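You operate a simulated robot arm through the tools that you are given. There is no shell and no other tool. Be economical: measure what you need, move in short steps, check, and stop when the job is done.

You are at the controls of a simulated robot arm. One attempt, no reset.

JOB
Put things in order on the top of the white table. At the end: the green slipcase stands where the blue corner guard stood; the red brick (carton, marked "LOW") stands on top of the yellow wax block; the blue corner guard stands where the red brick stood; the orange magnet stands where the green slipcase stood; whatever was shut is shut again. Leave all else as you found it, and nothing knocked over.
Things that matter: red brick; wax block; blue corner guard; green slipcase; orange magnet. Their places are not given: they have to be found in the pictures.

Only the result counts: the job must be done as asked and must still hold three seconds after the hand-in. Knocking over, shifting, dropping, spilling or breaking anything else fails it.

ROBOT AND FRAMES
A 6-joint arm with a two-finger parallel gripper, fixed in place. Base frame: the origin is at the foot of the arm, x ahead of it, y to its left, z up; the work surface is at about z = 0. Units: mm, rad, N and s.
With the tool pointing down near the work surface it reaches from about 180 to 460 mm from the base axis. Its first joint turns from -1.222 to 1.222 rad. Payload 1.9 kg.
The tool frame sits at the grasp point between the pads (the TCP): z along the fingers, y along the line on which they close. The tips reach 23 mm beyond it. Largest opening 94 mm; finger width 38, thickness 10; the body of the gripper, 54 by 96 mm, starts 39 mm behind the TCP.
Orientation is told as [roll, pitch, yaw] about the base's x, y, z axes, in that order, counted from this pose: with the fingers straight down and closing along the base's y, the tool's x points along the base's -x, its y along +y and its z along -z.

CONTROLS
- The arm moves only by the tool apply_moves. Its arguments are lists of equal length, an entry for each row: "slide": the shift along the base's x, y, z in units of 400 mm (1.0 is 400 mm), a list of three; "angular": the turn, a rotation vector about the base's x, y, z in units of 90 degrees (1.0 is 90 degrees), a list of three. In form: {"slide": [[dx, dy, dz], ...], "angular": [[ax, ay, az], ...]}. A call has 1 to 20 rows; each row is the pose to reach, as a shift and turn from the pose commanded when the call began. "gripper" is the closure, from 0 (fully open) to 1 (shut), set as the call begins (left out, the last holds). A call with a number of a shift or a turn outside -1 to 1 is refused whole. Each row takes 0.2 s and may step no farther than 50 mm and 0.15 rad from the row before; otherwise, or with a gripper value out of range, the whole call is refused. Where a pose cannot be reached the arm comes as near as it can. A force on the tool above 40 N (or 10 N above the force at the start of the call, whichever is more), or a blocked arm, ends the call early, and 0.2 s more pass. Each finger travels about 108 mm/s and halts on what it meets, pressing with about 29 N; the grip force reading is that of the motor and also rises with nothing between the fingers. The clock runs only during rows and for 0.2 s after the last one: add rows that repeat a pose to give the fingers time. The reply holds the time, the measured pose of the TCP, the force on the tool along the base axes, the opening and the grip force, in the units named above and with some noise, and new pictures: "show" is both (left out), scene, wrist or none.
- Cameras (640 x 400 px; columns grow to the right, rows downward): "scene" is fixed at [70.2, 325.9, 420.8]; the picture's right is [-0.60, -0.80, 0.00], its down [-0.48, 0.36, -0.80] and it looks along [0.64, -0.48, -0.60] (base axes); focal length 227 px, centre (320, 200). "wrist" rides on the gripper at [87, 16, -75] in the tool frame; the picture's right is [-0.18, 0.98, 0.00], its down [-0.58, -0.11, -0.81] and it looks along [-0.79, -0.15, 0.59] (tool axes); focal length 243 px, centre (320, 200).
- measure_at(camera, pixels): for up to 12 pixels [column, row] of the newest picture of that camera ("zoom" is the newest enlarged one), the place [x, y, z] in the base frame of the surface seen there, good to about 2 mm. The clock stands still meanwhile.
- close_up(camera, box): a new picture of the part [left, top, right, bottom] of that camera's present view, enlarged. The clock stands still meanwhile.
- sign_off(): hands the job in; it is judged then, once.

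Keep the steps short. Do not move on a guess: measure, check each grasp and each placing, and mend mistakes. In all there are 80 turns and 200 pictures (those below and enlarged ones count). Leave the gripper open and the arm clear of the work at the hand-in unless told otherwise, and finish with a single line.

The tools are called after ">>>" as name(argument=value, ...) on one line, values as JSON. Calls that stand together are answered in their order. apply_moves: Moves the arm, as the interface text tells. Its arguments: {"type":"object","properties":{"slide":{"type":"array","items":{"type":"array","items":{"type":"number"}}},"angular":{"type":"array","items":{"type":"array","items":{"type":"number"}}},"gripper":{"type":"number"},"show":{"type":"string","enum":["both","scene","wrist","none"]}},"required":["slide","angular"]} The other tools are called the same way: measure_at (camera, pixels) gives the place of the surface under pixels of a picture; close_up (camera, box) takes an enlarged picture of a part of a camera's view; sign_off () hands the job in.

At the start:

```text
t: 0.0
position: [256.4, 103.0, 284.9]
tool_rot: [-0.001, -0.001, -0.001]
wrist_force: [-0.7, 0.0, -0.1]
opening: 93.8
gripper_force: 0.1
```

scene: 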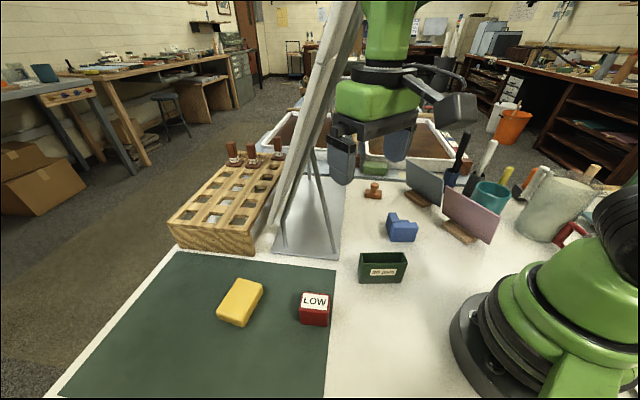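
wrist: 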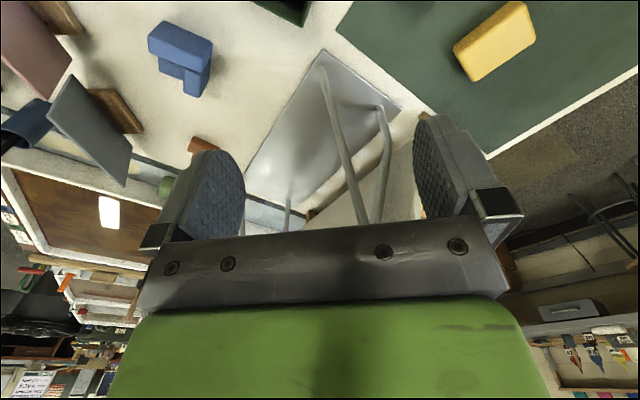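

I see the yellow block (240,302), red brick (314,308), green slipcase (383,267), blue guard (402,228) and an orange-brown thing at (373,190). I'll enlarge the work area first.

>>> close_up(camera="scene", box=[340, 160, 500, 290])

>>> close_up(camera="scene", box=[200, 250, 360, 350])

>>> measure_at(camera="scene", pixels=[[314, 299], [314, 316], [241, 296], [373, 186], [373, 197], [398, 217], [408, 228], [383, 272], [383, 257], [340, 300], [250, 300], [350, 350]])

```text
3.08 times, centred on (420, 225) of scene
```

zoom: 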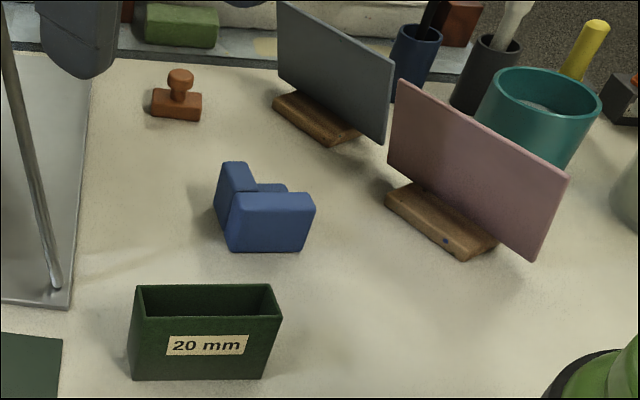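

```text
4.00 times, centred on (280, 300) of scene
```

zoom: 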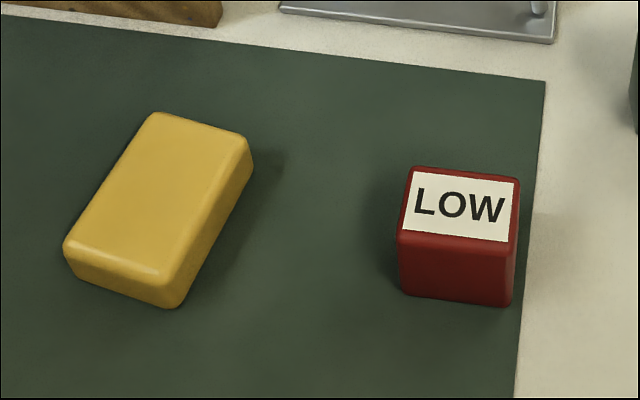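

```text
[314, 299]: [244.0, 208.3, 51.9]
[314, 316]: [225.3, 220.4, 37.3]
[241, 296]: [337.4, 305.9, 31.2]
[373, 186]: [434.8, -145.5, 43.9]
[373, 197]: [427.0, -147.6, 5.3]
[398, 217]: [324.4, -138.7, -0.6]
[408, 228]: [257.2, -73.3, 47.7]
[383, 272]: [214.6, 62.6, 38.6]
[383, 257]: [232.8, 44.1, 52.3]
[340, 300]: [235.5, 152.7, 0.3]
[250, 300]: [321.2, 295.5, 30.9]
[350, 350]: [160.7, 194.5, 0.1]
```

Next I measure the brick and wax block corners in this enlarged picture.

>>> measure_at(camera="zoom", pixels=[[415, 172], [515, 185], [505, 238], [402, 234], [402, 290], [508, 300], [157, 117], [243, 143], [165, 278], [70, 240], [178, 302], [458, 205]])

>>> close_up(camera="scene", box=[352, 160, 432, 210])

```text
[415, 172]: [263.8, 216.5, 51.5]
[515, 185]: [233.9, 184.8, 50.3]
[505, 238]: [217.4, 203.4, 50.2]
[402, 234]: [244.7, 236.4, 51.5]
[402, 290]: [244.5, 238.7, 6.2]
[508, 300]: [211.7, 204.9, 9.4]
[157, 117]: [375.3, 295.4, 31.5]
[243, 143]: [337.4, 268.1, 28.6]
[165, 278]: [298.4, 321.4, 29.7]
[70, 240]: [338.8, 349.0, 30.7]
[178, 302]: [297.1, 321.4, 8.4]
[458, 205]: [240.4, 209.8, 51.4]
```

```text
8.00 times, centred on (392, 185) of scene
```

zoom: 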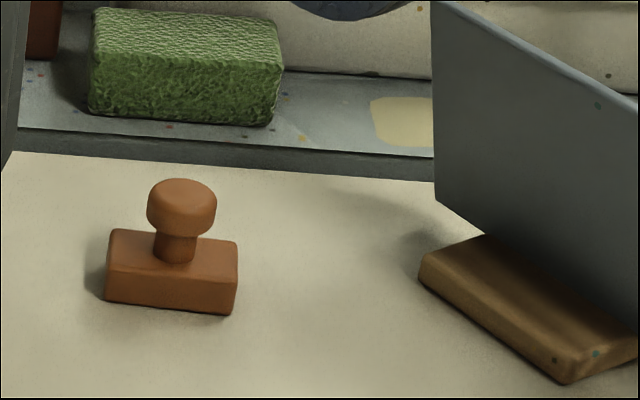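

>>> measure_at(camera="zoom", pixels=[[112, 235], [235, 246], [230, 308], [110, 297], [228, 285], [110, 272], [182, 190], [182, 220], [150, 200], [214, 205], [182, 182], [176, 250]])

>>> close_up(camera="scene", box=[352, 200, 448, 260])

```text
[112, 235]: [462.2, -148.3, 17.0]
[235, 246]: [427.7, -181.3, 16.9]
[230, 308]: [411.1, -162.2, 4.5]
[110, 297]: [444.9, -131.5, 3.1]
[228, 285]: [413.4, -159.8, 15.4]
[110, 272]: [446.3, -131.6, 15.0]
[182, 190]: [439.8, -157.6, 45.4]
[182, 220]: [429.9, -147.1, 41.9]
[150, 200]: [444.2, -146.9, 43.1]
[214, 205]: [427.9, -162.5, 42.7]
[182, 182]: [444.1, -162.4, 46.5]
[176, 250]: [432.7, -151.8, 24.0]
```

```text
6.67 times, centred on (400, 230) of scene
```

zoom: 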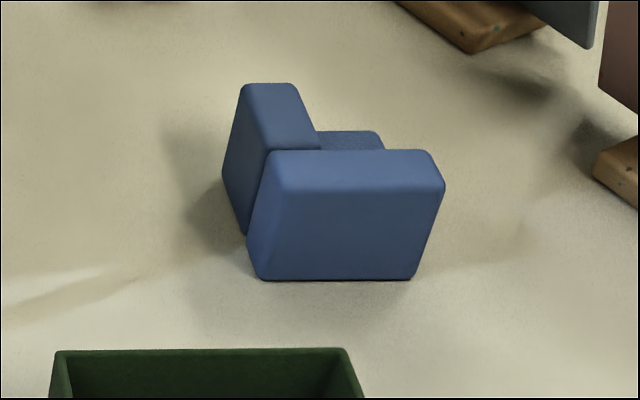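

>>> measure_at(camera="zoom", pixels=[[246, 90], [290, 88], [316, 146], [272, 150], [432, 154], [440, 186], [282, 188], [350, 140], [375, 138], [408, 272], [265, 274], [228, 170]])

>>> close_up(camera="wrist", box=[130, 10, 226, 106])

>>> measure_at(camera="wrist", pixels=[[152, 40], [165, 25], [210, 40], [205, 50], [160, 65], [188, 92], [175, 70]])

```text
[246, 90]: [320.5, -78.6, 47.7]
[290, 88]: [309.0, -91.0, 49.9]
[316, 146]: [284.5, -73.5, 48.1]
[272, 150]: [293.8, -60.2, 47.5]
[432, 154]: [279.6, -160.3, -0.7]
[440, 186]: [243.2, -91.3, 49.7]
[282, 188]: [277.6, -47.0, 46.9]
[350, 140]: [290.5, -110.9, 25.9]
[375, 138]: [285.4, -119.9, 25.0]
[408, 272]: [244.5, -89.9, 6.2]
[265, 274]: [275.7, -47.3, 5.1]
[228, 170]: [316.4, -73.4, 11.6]
```

```text
4.17 times, centred on (178, 58) of wrist
```

zoom: 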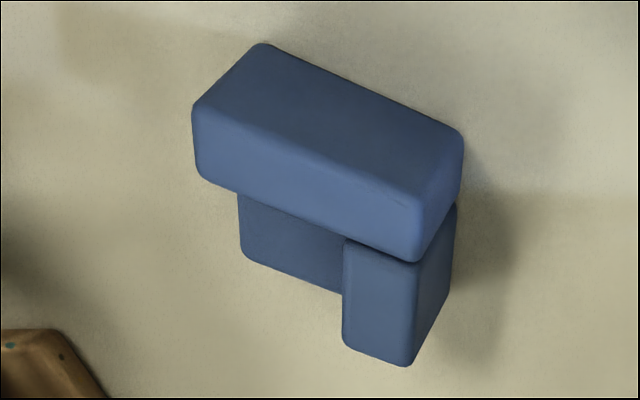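

```text
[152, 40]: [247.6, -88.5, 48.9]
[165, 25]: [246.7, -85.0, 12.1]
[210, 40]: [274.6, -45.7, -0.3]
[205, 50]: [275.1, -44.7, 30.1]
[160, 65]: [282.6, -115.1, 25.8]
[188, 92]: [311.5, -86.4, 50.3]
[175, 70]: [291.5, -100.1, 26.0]
```

Next come the slipcase and the obstacles (easel, panels, rack).

>>> close_up(camera="scene", box=[344, 240, 424, 290])

>>> measure_at(camera="zoom", pixels=[[142, 108], [503, 108], [485, 165], [130, 170], [135, 335], [455, 335], [315, 140], [200, 130], [440, 130], [300, 105]])

>>> measure_at(camera="scene", pixels=[[276, 250], [338, 257], [341, 180], [300, 180], [276, 215], [337, 45], [310, 120], [350, 10], [287, 190], [320, 180], [333, 245], [253, 250]])

>>> measure_at(camera="scene", pixels=[[446, 188], [500, 217], [488, 243], [442, 212], [440, 225], [475, 240], [409, 162], [442, 178], [440, 205], [407, 194], [425, 207], [477, 183]])

```text
8.00 times, centred on (384, 265) of scene
```

zoom: 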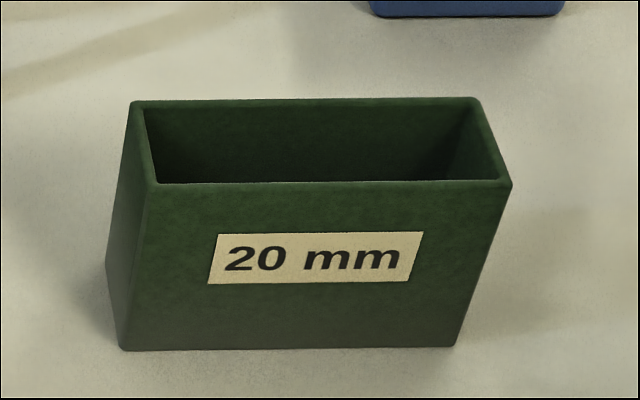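

```text
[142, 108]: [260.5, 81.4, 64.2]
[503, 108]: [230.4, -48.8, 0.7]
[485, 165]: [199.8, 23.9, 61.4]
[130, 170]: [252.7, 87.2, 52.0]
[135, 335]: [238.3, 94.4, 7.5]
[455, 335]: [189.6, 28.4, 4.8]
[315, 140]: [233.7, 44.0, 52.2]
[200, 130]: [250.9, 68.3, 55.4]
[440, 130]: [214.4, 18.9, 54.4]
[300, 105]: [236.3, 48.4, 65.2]
```

```text
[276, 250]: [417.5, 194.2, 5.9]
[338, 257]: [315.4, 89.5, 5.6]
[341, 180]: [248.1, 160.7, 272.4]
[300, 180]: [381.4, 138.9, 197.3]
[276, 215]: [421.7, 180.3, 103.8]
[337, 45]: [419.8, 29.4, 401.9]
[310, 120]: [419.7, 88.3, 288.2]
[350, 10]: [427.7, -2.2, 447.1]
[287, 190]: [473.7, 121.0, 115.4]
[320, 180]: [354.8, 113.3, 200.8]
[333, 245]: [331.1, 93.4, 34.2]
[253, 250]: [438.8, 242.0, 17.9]
```

```text
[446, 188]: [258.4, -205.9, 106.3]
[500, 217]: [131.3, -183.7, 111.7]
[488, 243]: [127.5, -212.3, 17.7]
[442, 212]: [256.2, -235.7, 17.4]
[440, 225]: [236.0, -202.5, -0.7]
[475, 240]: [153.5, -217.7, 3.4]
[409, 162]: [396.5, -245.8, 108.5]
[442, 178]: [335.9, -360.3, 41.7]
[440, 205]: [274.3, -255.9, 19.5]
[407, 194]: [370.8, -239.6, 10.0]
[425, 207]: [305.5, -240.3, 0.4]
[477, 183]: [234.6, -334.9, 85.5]
```

All five objects are located: brick centre (240,210), top z 51; wax centre (337,308), top z 31; blue about (282,-85); slipcase about (225,55); magnet about (437,-156). First I go above the brick with yaw 45.5° and the fingers at about 66 mm.

>>> apply_moves(slide=[[-0.007, 0.045, -0.06], [-0.014, 0.09, -0.12], [-0.021, 0.135, -0.18], [-0.028, 0.18, -0.24], [-0.034, 0.225, -0.3], [-0.041, 0.268, -0.3625], [-0.041, 0.268, -0.3625]], angular=[[0, 0, 0.0842], [0, 0, 0.1684], [0, 0, 0.2526], [0, 0, 0.3368], [0, 0, 0.421], [0, 0, 0.505], [0, 0, 0.505]], gripper=0.3)

```text
t: 1.6
position: [239.2, 211.7, 139.4]
tool_rot: [0.0, -0.002, 0.795]
wrist_force: [0.1, 0.6, 0.0]
opening: 65.6
gripper_force: 0.1
```

scene: 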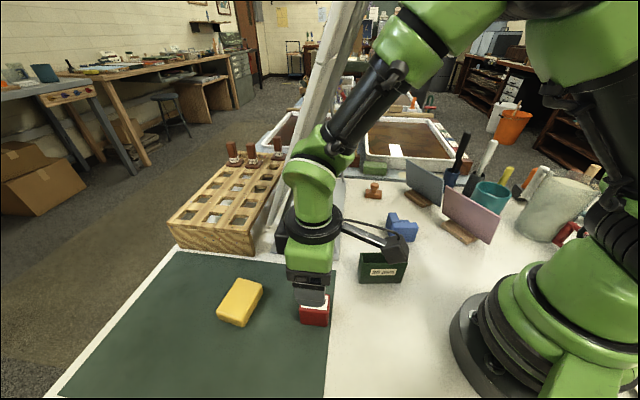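
wrist: 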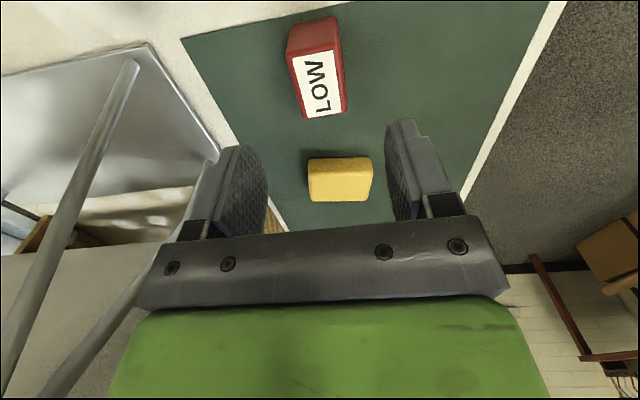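

>>> close_up(camera="wrist", box=[270, 0, 390, 130])

>>> measure_at(camera="wrist", pixels=[[290, 58], [341, 50], [346, 108], [306, 118], [319, 85], [310, 162], [368, 160], [371, 182], [312, 187]])

```text
3.08 times, centred on (330, 65) of wrist
```

zoom: 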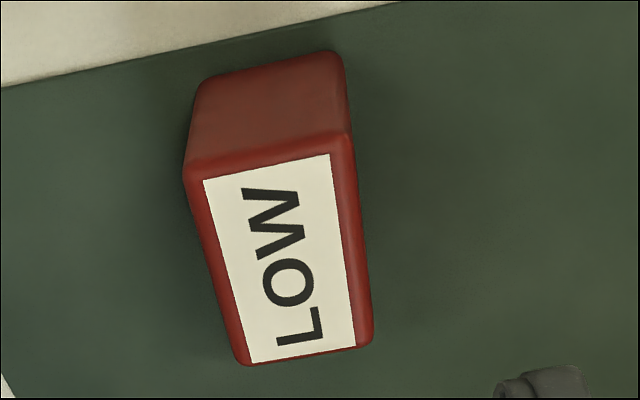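

```text
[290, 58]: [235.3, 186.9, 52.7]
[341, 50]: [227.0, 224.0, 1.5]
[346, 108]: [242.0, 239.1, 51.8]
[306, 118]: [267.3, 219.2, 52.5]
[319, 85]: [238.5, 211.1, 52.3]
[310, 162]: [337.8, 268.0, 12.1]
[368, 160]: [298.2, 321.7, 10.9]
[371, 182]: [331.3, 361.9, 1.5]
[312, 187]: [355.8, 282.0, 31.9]
```

The brick is at (240.5,211), which agrees with the earlier reading. Now lower to z about 31.

>>> apply_moves(slide=[[0.002, 0, -0.07], [0.003, 0, -0.14], [0.003, 0, -0.21], [0.003, 0, -0.24], [0.003, 0, -0.27], [0.003, 0, -0.27]], angular=[[0, 0, 0], [0, 0, 0], [0, 0, 0], [0, 0, 0], [0, 0, 0], [0, 0, 0]])

>>> apply_moves(slide=[[0, 0, 0], [0, 0, 0], [0, 0, 0], [0, 0, 0]], angular=[[0, 0, 0], [0, 0, 0], [0, 0, 0], [0, 0, 0]], gripper=0.74)

```text
t: 3.0
position: [241.2, 209.1, 32.0]
tool_rot: [0.0, -0.002, 0.793]
wrist_force: [0.0, 0.3, 0.8]
opening: 65.8
gripper_force: 0.0
```

scene: 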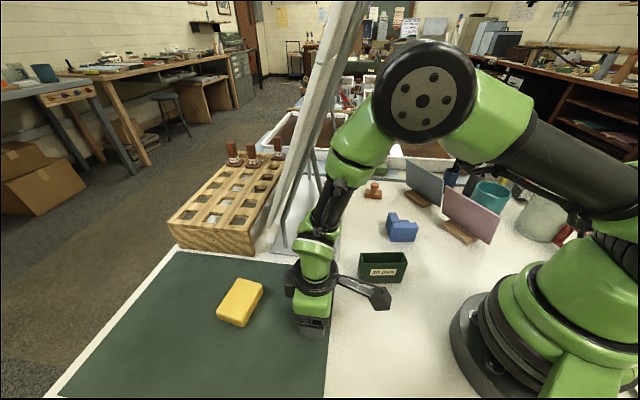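
wrist: 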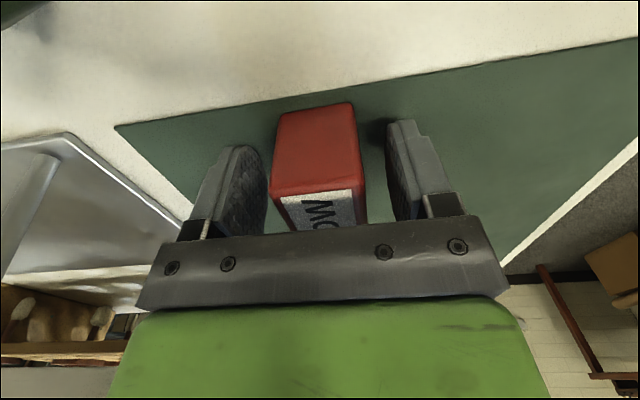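

```text
t: 4.0
position: [240.2, 209.9, 30.2]
tool_rot: [0.001, -0.001, 0.79]
wrist_force: [-0.3, -0.8, 0.1]
opening: 35.9
gripper_force: 28.4
```

scene: 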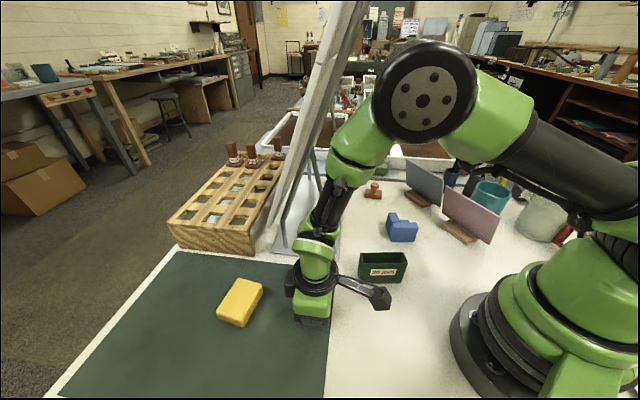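
wrist: 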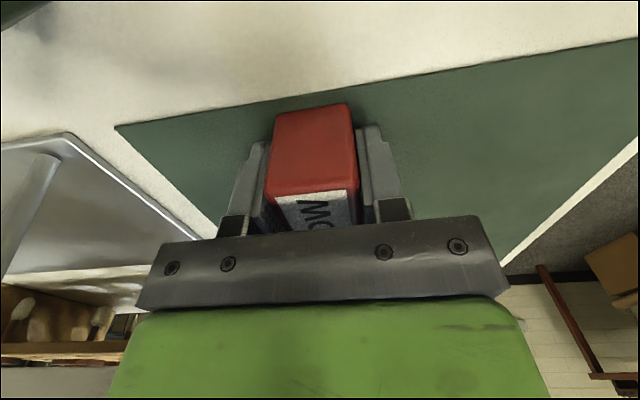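

The brick is gripped at 36 mm. Now lift and carry it over the wax block.

>>> apply_moves(slide=[[0, 0, 0.1], [0, 0, 0.19], [0.06, 0.06, 0.19], [0.12, 0.12, 0.19], [0.18, 0.185, 0.19], [0.241, 0.246, 0.19], [0.241, 0.246, 0.19]], angular=[[0, 0, 0], [0, 0, 0], [0, 0, -0.04], [0, 0, -0.08], [0, 0, -0.11], [0, 0, -0.11], [0, 0, -0.11]])

```text
t: 5.6
position: [336.0, 308.9, 109.2]
tool_rot: [0.002, -0.001, 0.62]
wrist_force: [-0.5, -0.6, -0.4]
opening: 35.6
gripper_force: 29.4
```

scene: 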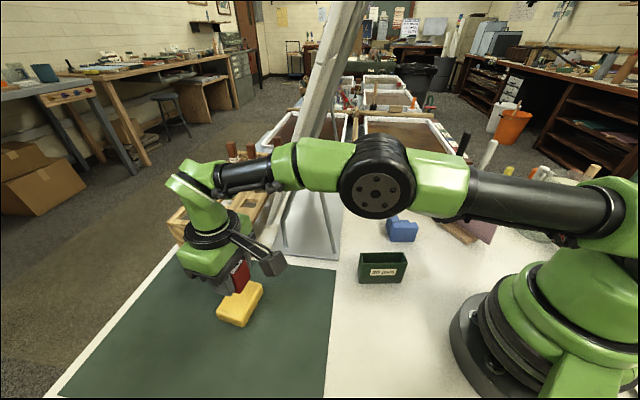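
wrist: 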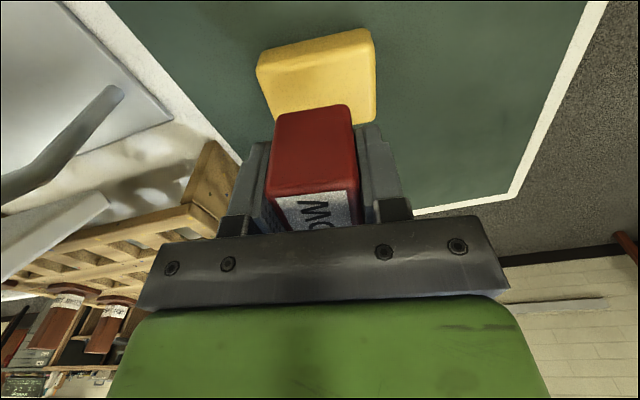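

Positioned over the wax block. I lower it gently and watch the force.

>>> apply_moves(slide=[[0.002, 0, -0.05], [0.002, 0, -0.09], [0.002, 0, -0.1025], [0.002, 0, -0.1075], [0.002, 0, -0.1125], [0.002, 0, -0.1125]], angular=[[0, 0, 0], [0, 0, 0], [0, 0, 0], [0, 0, 0], [0, 0, 0], [0, 0, 0]])

```text
t: 7.0
position: [339.5, 309.4, 61.7]
tool_rot: [0.001, -0.003, 0.62]
wrist_force: [-0.1, 0.3, -0.3]
opening: 35.7
gripper_force: 28.7
```

scene: 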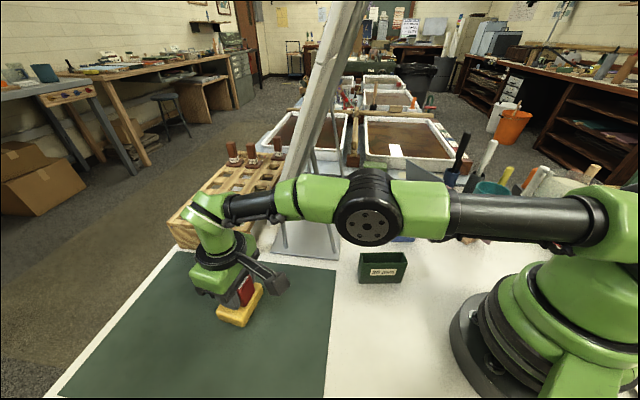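
wrist: 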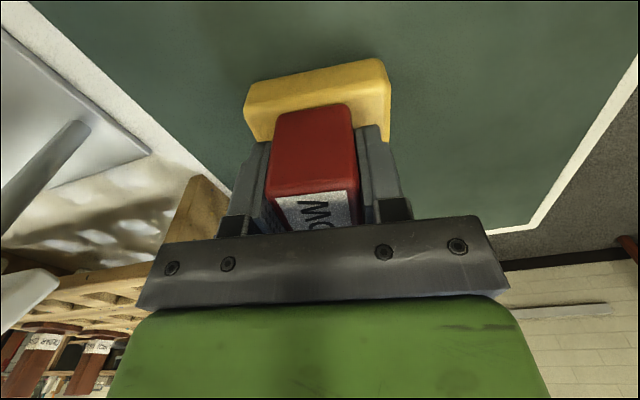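

No contact yet (force about 0). Inch down in 1 mm steps.

>>> apply_moves(slide=[[0, 0, -0.0025], [0, 0, -0.005], [0, 0, -0.005]], angular=[[0, 0, 0], [0, 0, 0], [0, 0, 0]], show="wrist")

>>> close_up(camera="scene", box=[200, 250, 300, 340])

```text
t: 7.8
position: [337.8, 308.6, 59.5]
tool_rot: [-0.001, -0.004, 0.62]
wrist_force: [0.7, -0.8, 4.1]
opening: 35.3
gripper_force: 29.1
```

wrist: 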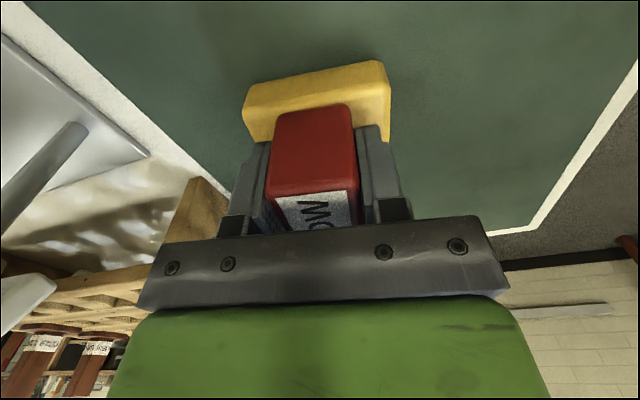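

```text
4.44 times, centred on (250, 295) of scene
```

zoom: 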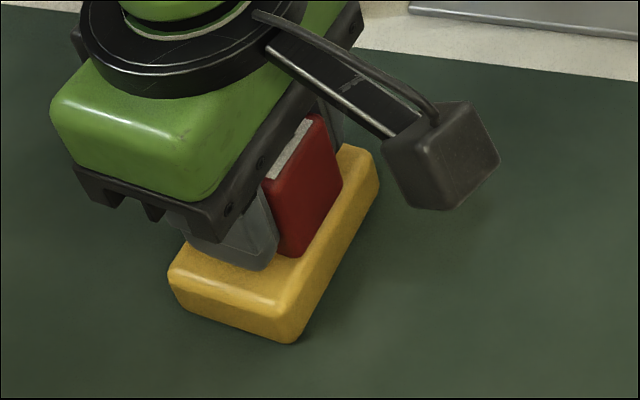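

Contact at 4 N. Open partly, then rise straight up.

>>> apply_moves(slide=[[0, 0, 0], [0, 0, 0], [0, 0, 0], [0, 0, 0.03], [0, 0, 0.1], [0, 0, 0.2], [-0.05, -0.05, 0.25], [-0.13, -0.13, 0.25]], angular=[[0, 0, 0], [0, 0, 0], [0, 0, 0], [0, 0, 0], [0, 0, 0], [0, 0, 0], [0, 0, 0], [0, 0, 0]], gripper=0.45)

>>> close_up(camera="scene", box=[200, 250, 300, 340])

```text
t: 9.6
position: [286.5, 256.0, 162.0]
tool_rot: [-0.001, -0.004, 0.62]
wrist_force: [0.2, 0.2, 0.2]
opening: 51.8
gripper_force: 0.0
```

scene: 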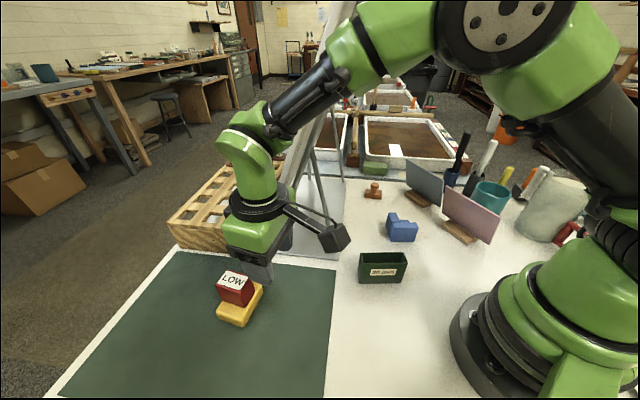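
wrist: 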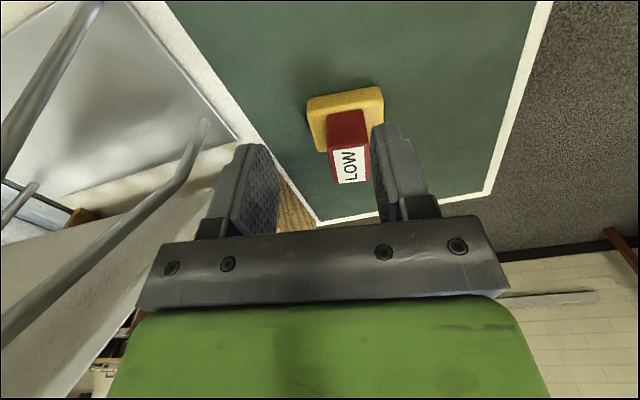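

```text
4.44 times, centred on (250, 295) of scene
```

zoom: 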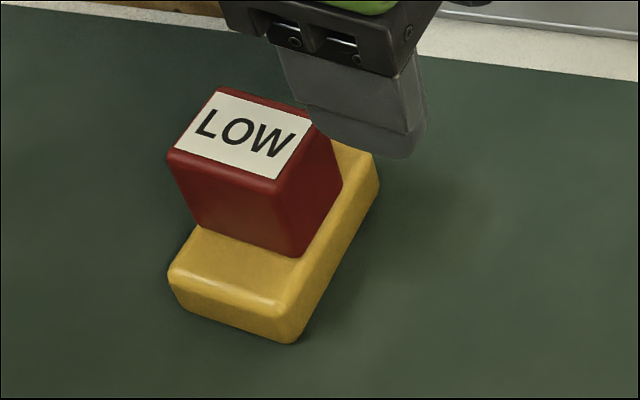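

The brick stands well on the wax block. Next I travel inside the easel (x about 230) to above the blue guard, yaw about -38.5°.

>>> apply_moves(slide=[[-0.07, -0.09, 0.025], [-0.125, -0.1875, 0.05], [-0.14, -0.3, 0.05], [-0.14, -0.42, 0.05], [-0.14, -0.54, 0.05], [-0.125, -0.655, 0.05], [-0.075, -0.7625, 0.025], [-0.0125, -0.8525, -0.03], [-0.0125, -0.8525, -0.03], [-0.0125, -0.8525, -0.03]], angular=[[0, 0, -0.091], [0, 0, -0.182], [0, 0, -0.274], [0, 0, -0.365], [0, 0, -0.457], [0, 0, -0.548], [0, 0, -0.64], [0, 0, -0.731], [0, 0, -0.8225], [0, 0, -0.8225]], gripper=0.12)

>>> close_up(camera="wrist", box=[240, 0, 400, 140])

```text
t: 11.8
position: [281.1, -84.6, 147.7]
tool_rot: [-0.001, -0.001, -0.675]
wrist_force: [0.5, 0.3, -0.3]
opening: 82.7
gripper_force: 0.2
```

scene: 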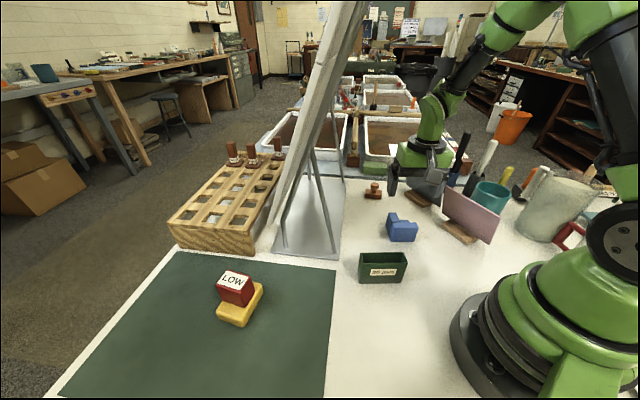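
wrist: 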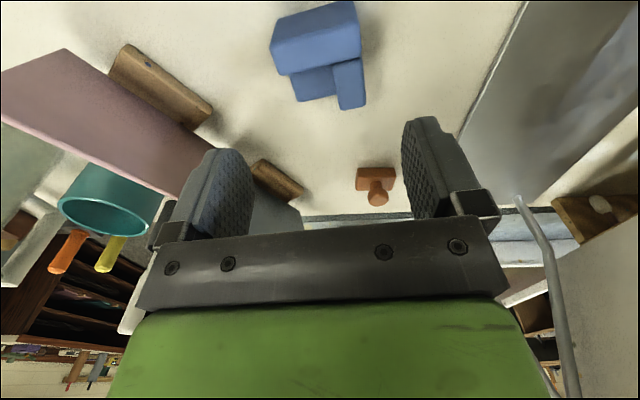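

```text
2.86 times, centred on (320, 70) of wrist
```

zoom: 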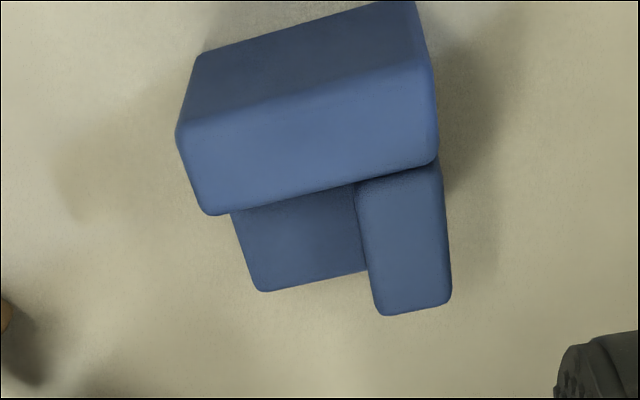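

>>> measure_at(camera="zoom", pixels=[[182, 125], [205, 208], [434, 85], [432, 158], [442, 180], [447, 295], [385, 308], [262, 286], [236, 220], [362, 190], [210, 60], [360, 265]])

```text
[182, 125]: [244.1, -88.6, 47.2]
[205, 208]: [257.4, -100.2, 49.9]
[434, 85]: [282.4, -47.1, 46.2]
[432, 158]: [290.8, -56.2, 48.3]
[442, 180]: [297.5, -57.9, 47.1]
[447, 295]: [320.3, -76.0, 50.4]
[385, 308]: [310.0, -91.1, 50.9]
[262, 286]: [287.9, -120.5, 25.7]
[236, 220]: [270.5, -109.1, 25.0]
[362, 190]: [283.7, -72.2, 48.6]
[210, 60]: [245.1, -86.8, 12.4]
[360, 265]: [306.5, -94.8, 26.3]
```

The guard's bounding centre is (283.5,-84), spanning 58 mm along the closing line. I shift by (-1.5,+4) and descend to z about 28.

>>> apply_moves(slide=[[-0.004, 0.01, -0.08], [-0.004, 0.01, -0.16], [-0.004, 0.01, -0.23], [-0.004, 0.01, -0.27], [-0.004, 0.01, -0.3], [-0.004, 0.01, -0.3]], angular=[[0, 0, 0], [0, 0, 0], [0, 0, 0], [0, 0, 0], [0, 0, 0], [0, 0, 0]])

>>> apply_moves(slide=[[0, 0, 0], [0, 0, 0], [0, 0, 0], [0, 0, 0]], angular=[[0, 0, 0], [0, 0, 0], [0, 0, 0], [0, 0, 0]], gripper=0.5)

```text
t: 13.2
position: [278.9, -80.0, 29.0]
tool_rot: [0.001, 0.0, -0.672]
wrist_force: [-0.9, 0.1, 0.3]
opening: 82.6
gripper_force: 0.0
```

scene: 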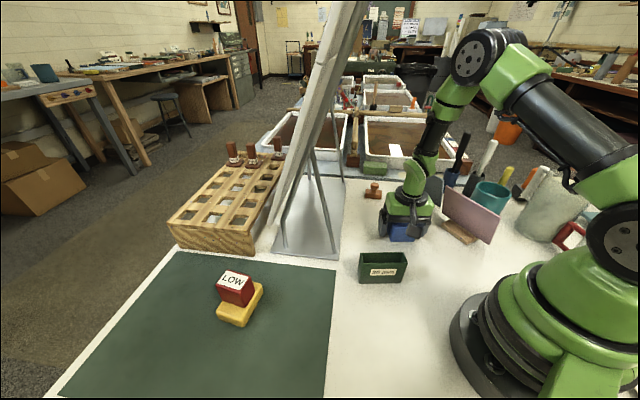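
wrist: 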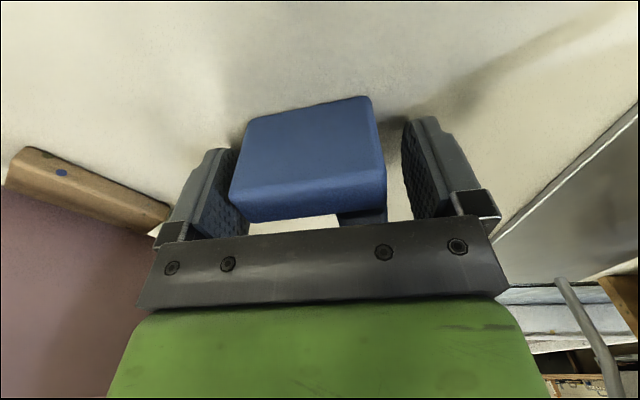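

```text
t: 14.2
position: [279.5, -79.4, 28.5]
tool_rot: [-0.001, -0.003, -0.672]
wrist_force: [-0.2, -0.4, -0.2]
opening: 59.9
gripper_force: 28.5
```

scene: 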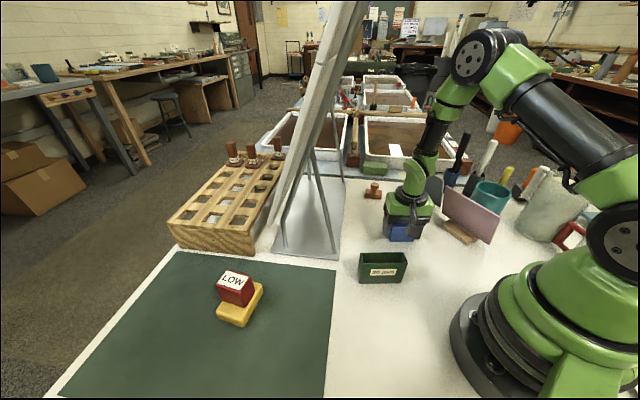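
wrist: 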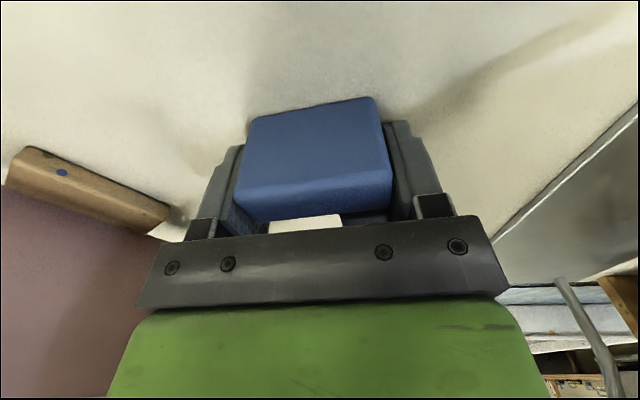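

Gripped at 60 mm. I lift well above the slipcase and carry the guard to the brick's old place (TCP target 236.5, 214), keeping its yaw.

>>> apply_moves(slide=[[0, 0, 0.11], [0, 0, 0.225], [-0.0375, 0.05, 0.3125], [-0.0875, 0.15, 0.325], [-0.1125, 0.27, 0.325], [-0.1125, 0.39, 0.325], [-0.1125, 0.51, 0.325], [-0.1125, 0.63, 0.325], [-0.1075, 0.733, 0.3], [-0.1075, 0.733, 0.2], [-0.1075, 0.733, 0.12], [-0.1075, 0.733, 0.12]], angular=[[0, 0, 0], [0, 0, 0], [0, 0, 0], [0, 0, 0], [0, 0, 0], [0, 0, 0], [0, 0, 0], [0, 0, 0], [0, 0, 0], [0, 0, 0], [0, 0, 0], [0, 0, 0]])

```text
t: 16.8
position: [235.5, 213.7, 75.4]
tool_rot: [0.0, -0.001, -0.672]
wrist_force: [0.2, -0.4, -1.1]
opening: 59.6
gripper_force: 29.2
```

scene: 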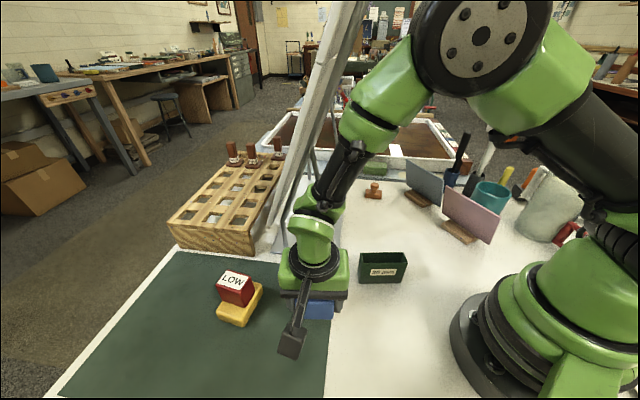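
wrist: 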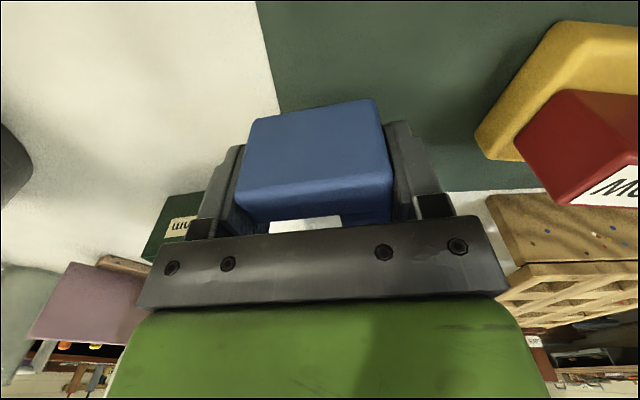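

Over the place. Lower to just above the mat, then inch.

>>> apply_moves(slide=[[0.001, 0, -0.07], [0.001, 0, -0.1], [0.001, 0, -0.11], [0.001, 0, -0.114], [0.001, 0, -0.117], [0.001, 0, -0.117]], angular=[[0, 0, 0], [0, 0, 0], [0, 0, 0], [0, 0, 0], [0, 0, 0], [0, 0, 0]], show="scene")

```text
t: 18.2
position: [237.5, 213.8, 31.7]
tool_rot: [0.0, -0.002, -0.671]
wrist_force: [-6.5, -2.7, 24.5]
opening: 59.3
gripper_force: 29.5
```

scene: 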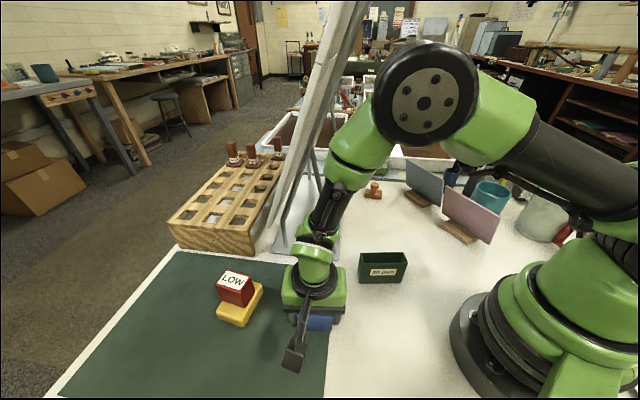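

Firm contact. I ease up 1.5 mm, open, and rise.

>>> apply_moves(slide=[[0, 0, 0.003], [0, 0, 0.004], [0, 0, 0.004]], angular=[[0, 0, 0], [0, 0, 0], [0, 0, 0]], show="wrist")

```text
t: 19.0
position: [237.2, 213.0, 31.7]
tool_rot: [0.0, -0.002, -0.672]
wrist_force: [-1.0, 0.8, -0.5]
opening: 59.4
gripper_force: 28.7
```

wrist: 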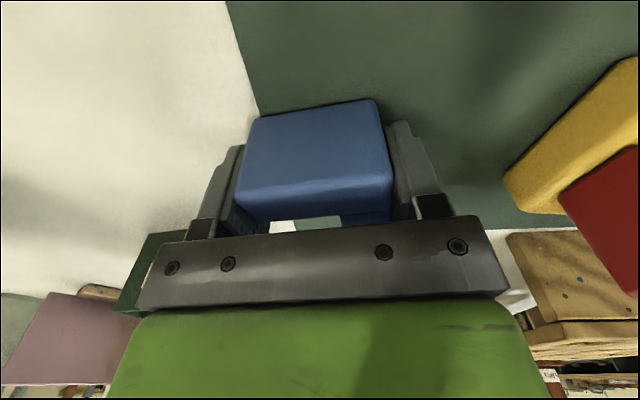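

>>> apply_moves(slide=[[0, 0, -0.001], [0, 0, -0.001], [0, 0, -0.001], [0, 0, 0.04], [0, 0, 0.12], [0, 0, 0.22], [0, 0, 0.32]], angular=[[0, 0, 0], [0, 0, 0], [0, 0, 0], [0, 0, 0], [0, 0, 0], [0, 0, 0], [0, 0, 0]], gripper=0.2)

>>> measure_at(camera="scene", pixels=[[361, 255], [405, 255], [407, 262], [363, 264]])

>>> close_up(camera="scene", box=[270, 240, 430, 340])

```text
t: 20.6
position: [238.1, 213.4, 162.2]
tool_rot: [0.0, -0.002, -0.671]
wrist_force: [1.2, 0.5, -0.7]
opening: 75.4
gripper_force: 0.0
```

scene: 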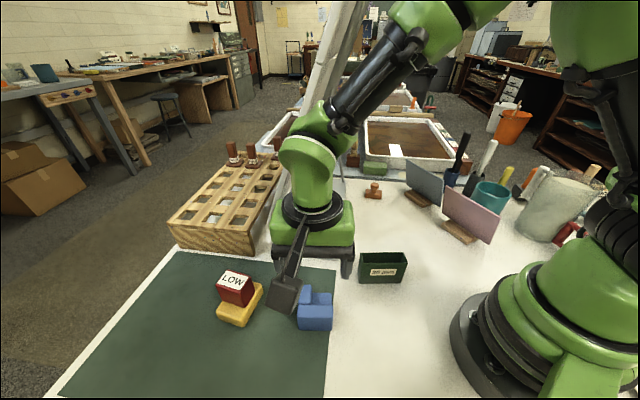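
wrist: 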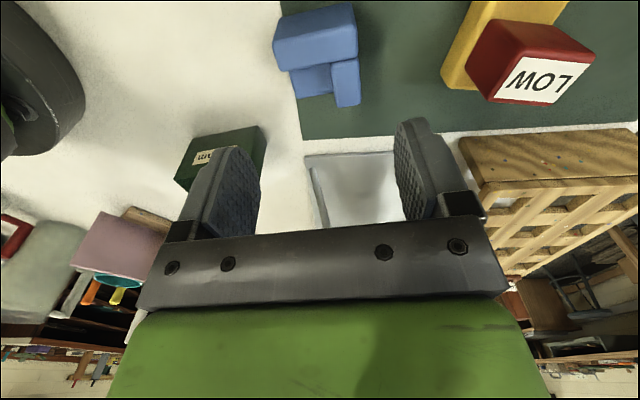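

```text
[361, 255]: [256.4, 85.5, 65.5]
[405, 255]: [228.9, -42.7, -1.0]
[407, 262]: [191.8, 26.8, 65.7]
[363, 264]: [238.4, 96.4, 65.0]
```

```text
4.00 times, centred on (350, 290) of scene
```

zoom: 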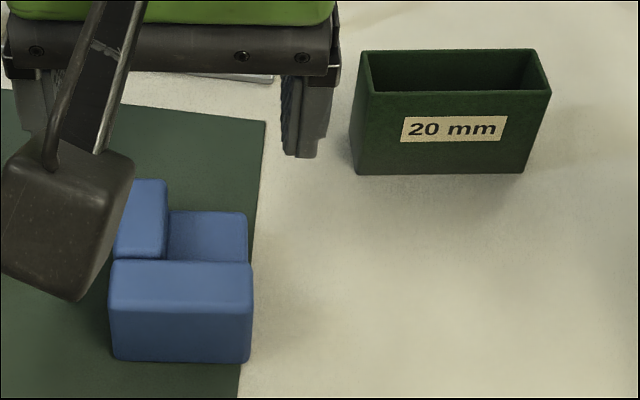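

The blue guard stands well. Next I measure the slipcase rim corners in this enlarged picture, and the guard's corners to check its placing.

>>> measure_at(camera="zoom", pixels=[[364, 54], [534, 53], [546, 92], [373, 94], [357, 168], [523, 170], [450, 95], [450, 53], [115, 300], [250, 300], [245, 218], [160, 185]])

>>> measure_at(camera="wrist", pixels=[[193, 140], [260, 128], [180, 180], [265, 150], [222, 185]])

```text
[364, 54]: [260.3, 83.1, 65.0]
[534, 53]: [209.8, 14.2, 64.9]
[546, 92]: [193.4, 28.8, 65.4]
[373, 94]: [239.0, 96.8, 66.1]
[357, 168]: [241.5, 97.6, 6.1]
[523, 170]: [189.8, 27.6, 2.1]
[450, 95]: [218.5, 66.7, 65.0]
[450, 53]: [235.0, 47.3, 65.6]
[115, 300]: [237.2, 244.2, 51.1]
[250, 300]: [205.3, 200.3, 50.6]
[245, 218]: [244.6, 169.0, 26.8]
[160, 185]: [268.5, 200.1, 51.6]
```

```text
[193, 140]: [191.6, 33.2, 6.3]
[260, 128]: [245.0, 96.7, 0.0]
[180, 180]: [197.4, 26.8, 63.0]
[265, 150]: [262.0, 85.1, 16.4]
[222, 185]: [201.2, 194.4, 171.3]
```

Blue is at about (241,208), good. The slipcase rim centre is (225.5,55.5), long axis at 54°, 24 mm wide. I go above it, turning the yaw to 53.5° in two calls.

>>> apply_moves(slide=[[0, 0, 0], [-0.005, -0.06, 0], [-0.01, -0.14, 0], [-0.015, -0.22, 0], [-0.02, -0.3, 0], [-0.03, -0.395, 0]], angular=[[0, 0, 0.093], [0, 0, 0.186], [0, 0, 0.279], [0, 0, 0.372], [0, 0, 0.465], [0, 0, 0.558]], gripper=0.4, show="none")

>>> apply_moves(slide=[[0, 0, 0], [0, 0, 0], [0, 0, 0], [0, 0, 0], [0, 0, 0], [0, 0, 0]], angular=[[0, 0, 0.093], [0, 0, 0.186], [0, 0, 0.279], [0, 0, 0.372], [0, 0, 0.464], [0, 0, 0.464]])

```text
t: 22.0
position: [222.5, 55.2, 159.6]
tool_rot: [0.0, -0.003, 0.206]
wrist_force: [0.1, -0.5, -0.2]
opening: 56.3
gripper_force: 0.1
```

```text
t: 23.4
position: [225.7, 55.7, 159.0]
tool_rot: [0.0, -0.002, 0.936]
wrist_force: [0.4, -0.8, -0.3]
opening: 56.3
gripper_force: 0.1
```

scene: 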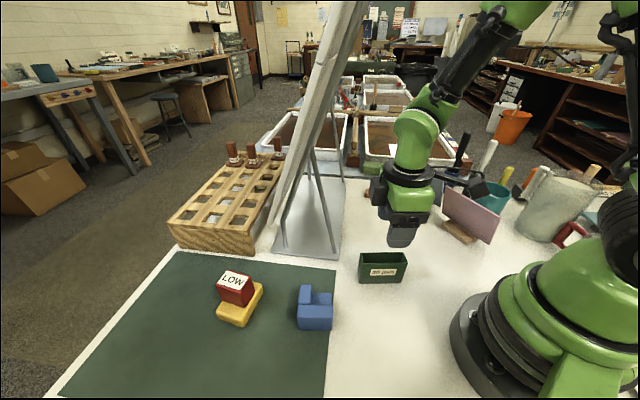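
wrist: 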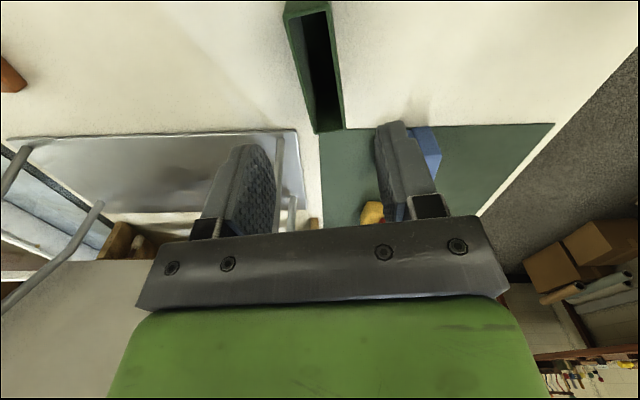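

>>> measure_at(camera="wrist", pixels=[[287, 15], [329, 8], [341, 126], [317, 130], [303, 74], [337, 70]])

```text
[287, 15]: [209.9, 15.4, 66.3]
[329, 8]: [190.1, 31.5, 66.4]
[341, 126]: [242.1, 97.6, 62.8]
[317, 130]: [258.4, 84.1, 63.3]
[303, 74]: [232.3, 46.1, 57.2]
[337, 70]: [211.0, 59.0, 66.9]
```

Centred. Descend to z about 31 with 56 mm opening, then close.

>>> apply_moves(slide=[[0, 0.002, -0.08], [0, 0.002, -0.16], [0, 0.002, -0.24], [0, 0.002, -0.28], [0, 0.002, -0.32], [0, 0.002, -0.32]], angular=[[0, 0, 0], [0, 0, 0], [0, 0, 0], [0, 0, 0], [0, 0, 0], [0, 0, 0]])

>>> apply_moves(slide=[[0, 0, 0], [0, 0, 0], [0, 0, 0], [0, 0, 0]], angular=[[0, 0, 0], [0, 0, 0], [0, 0, 0], [0, 0, 0]], gripper=0.8)

```text
t: 24.8
position: [224.4, 56.5, 31.0]
tool_rot: [0.0, -0.001, 0.933]
wrist_force: [0.4, 0.8, 0.1]
opening: 56.4
gripper_force: 0.0
```

scene: 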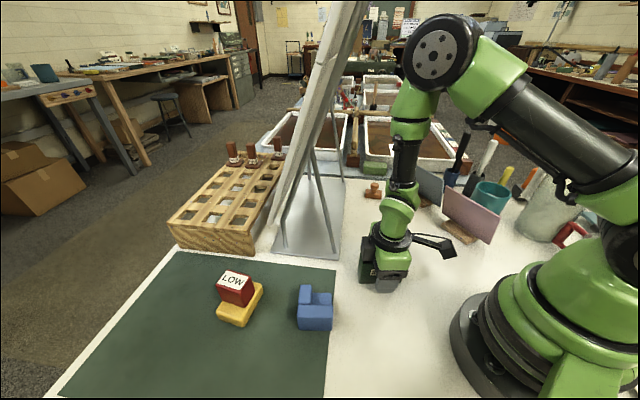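
wrist: 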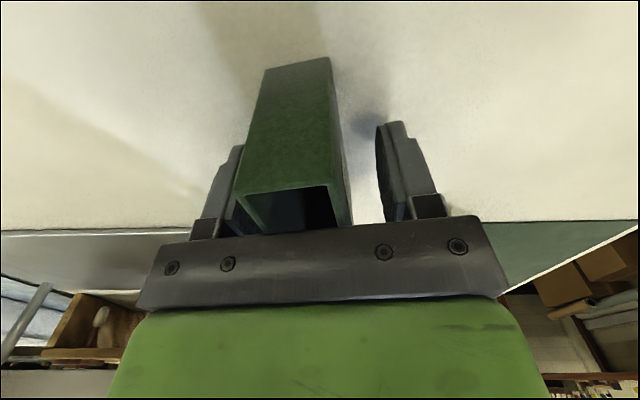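

```text
t: 25.8
position: [224.0, 56.5, 30.7]
tool_rot: [-0.001, -0.001, 0.934]
wrist_force: [0.3, 0.3, -0.2]
opening: 28.1
gripper_force: 29.1
```

scene: 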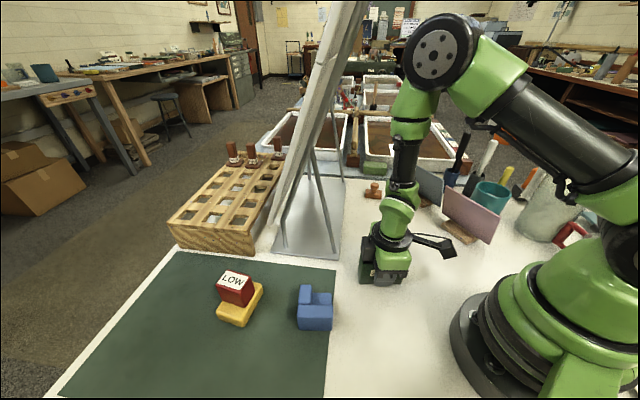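
wrist: 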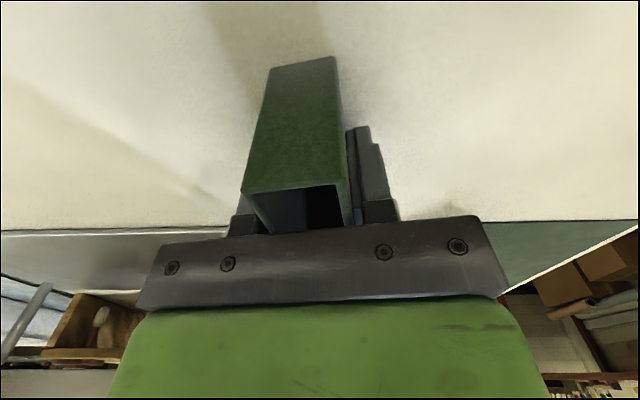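

Gripped at 28 mm. Lift and carry to above the blue guard's old place (TCP 283.5,-84).

>>> apply_moves(slide=[[0, 0, 0.08], [0, 0, 0.18], [0.05, -0.1, 0.2], [0.1, -0.2, 0.2], [0.13, -0.29, 0.2], [0.148, -0.351, 0.2], [0.148, -0.351, 0.2]], angular=[[0, 0, 0], [0, 0, 0], [0, 0, 0], [0, 0, 0], [0, 0, 0], [0, 0, 0], [0, 0, 0]])

>>> close_up(camera="scene", box=[370, 120, 530, 260])

```text
t: 27.4
position: [283.5, -82.4, 111.7]
tool_rot: [0.001, -0.001, 0.935]
wrist_force: [-0.4, -0.7, -0.5]
opening: 27.7
gripper_force: 29.8
```

scene: 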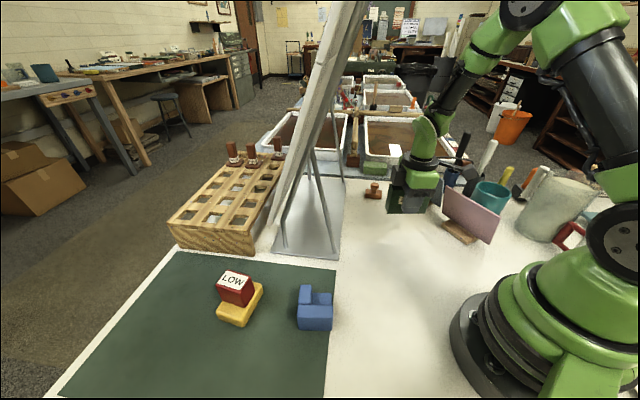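
wrist: 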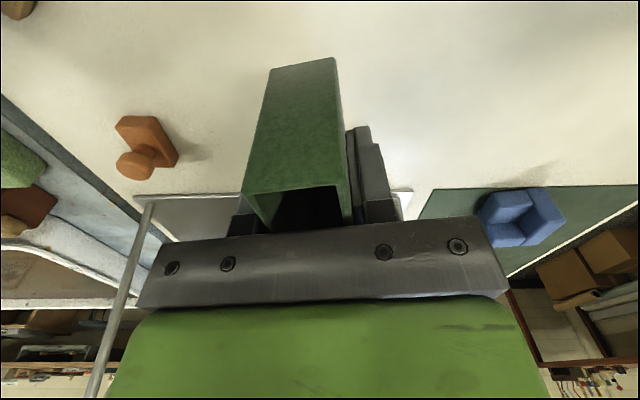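

```text
2.86 times, centred on (450, 190) of scene
```

zoom: 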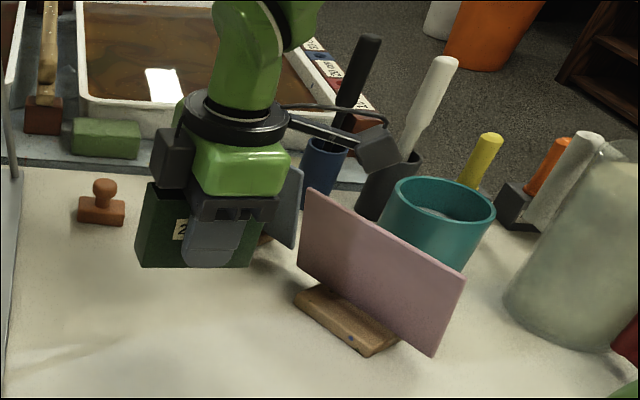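

>>> measure_at(camera="zoom", pixels=[[310, 193], [462, 283], [303, 265], [432, 350], [300, 292], [368, 350], [375, 150], [395, 160], [362, 165], [295, 175], [290, 245]])

```text
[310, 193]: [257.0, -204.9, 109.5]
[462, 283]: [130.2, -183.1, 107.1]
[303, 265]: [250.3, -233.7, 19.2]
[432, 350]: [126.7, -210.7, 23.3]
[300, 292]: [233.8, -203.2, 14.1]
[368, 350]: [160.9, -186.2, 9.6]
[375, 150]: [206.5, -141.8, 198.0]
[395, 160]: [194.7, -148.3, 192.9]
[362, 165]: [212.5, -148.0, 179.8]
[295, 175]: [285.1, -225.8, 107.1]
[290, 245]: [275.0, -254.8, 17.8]
```

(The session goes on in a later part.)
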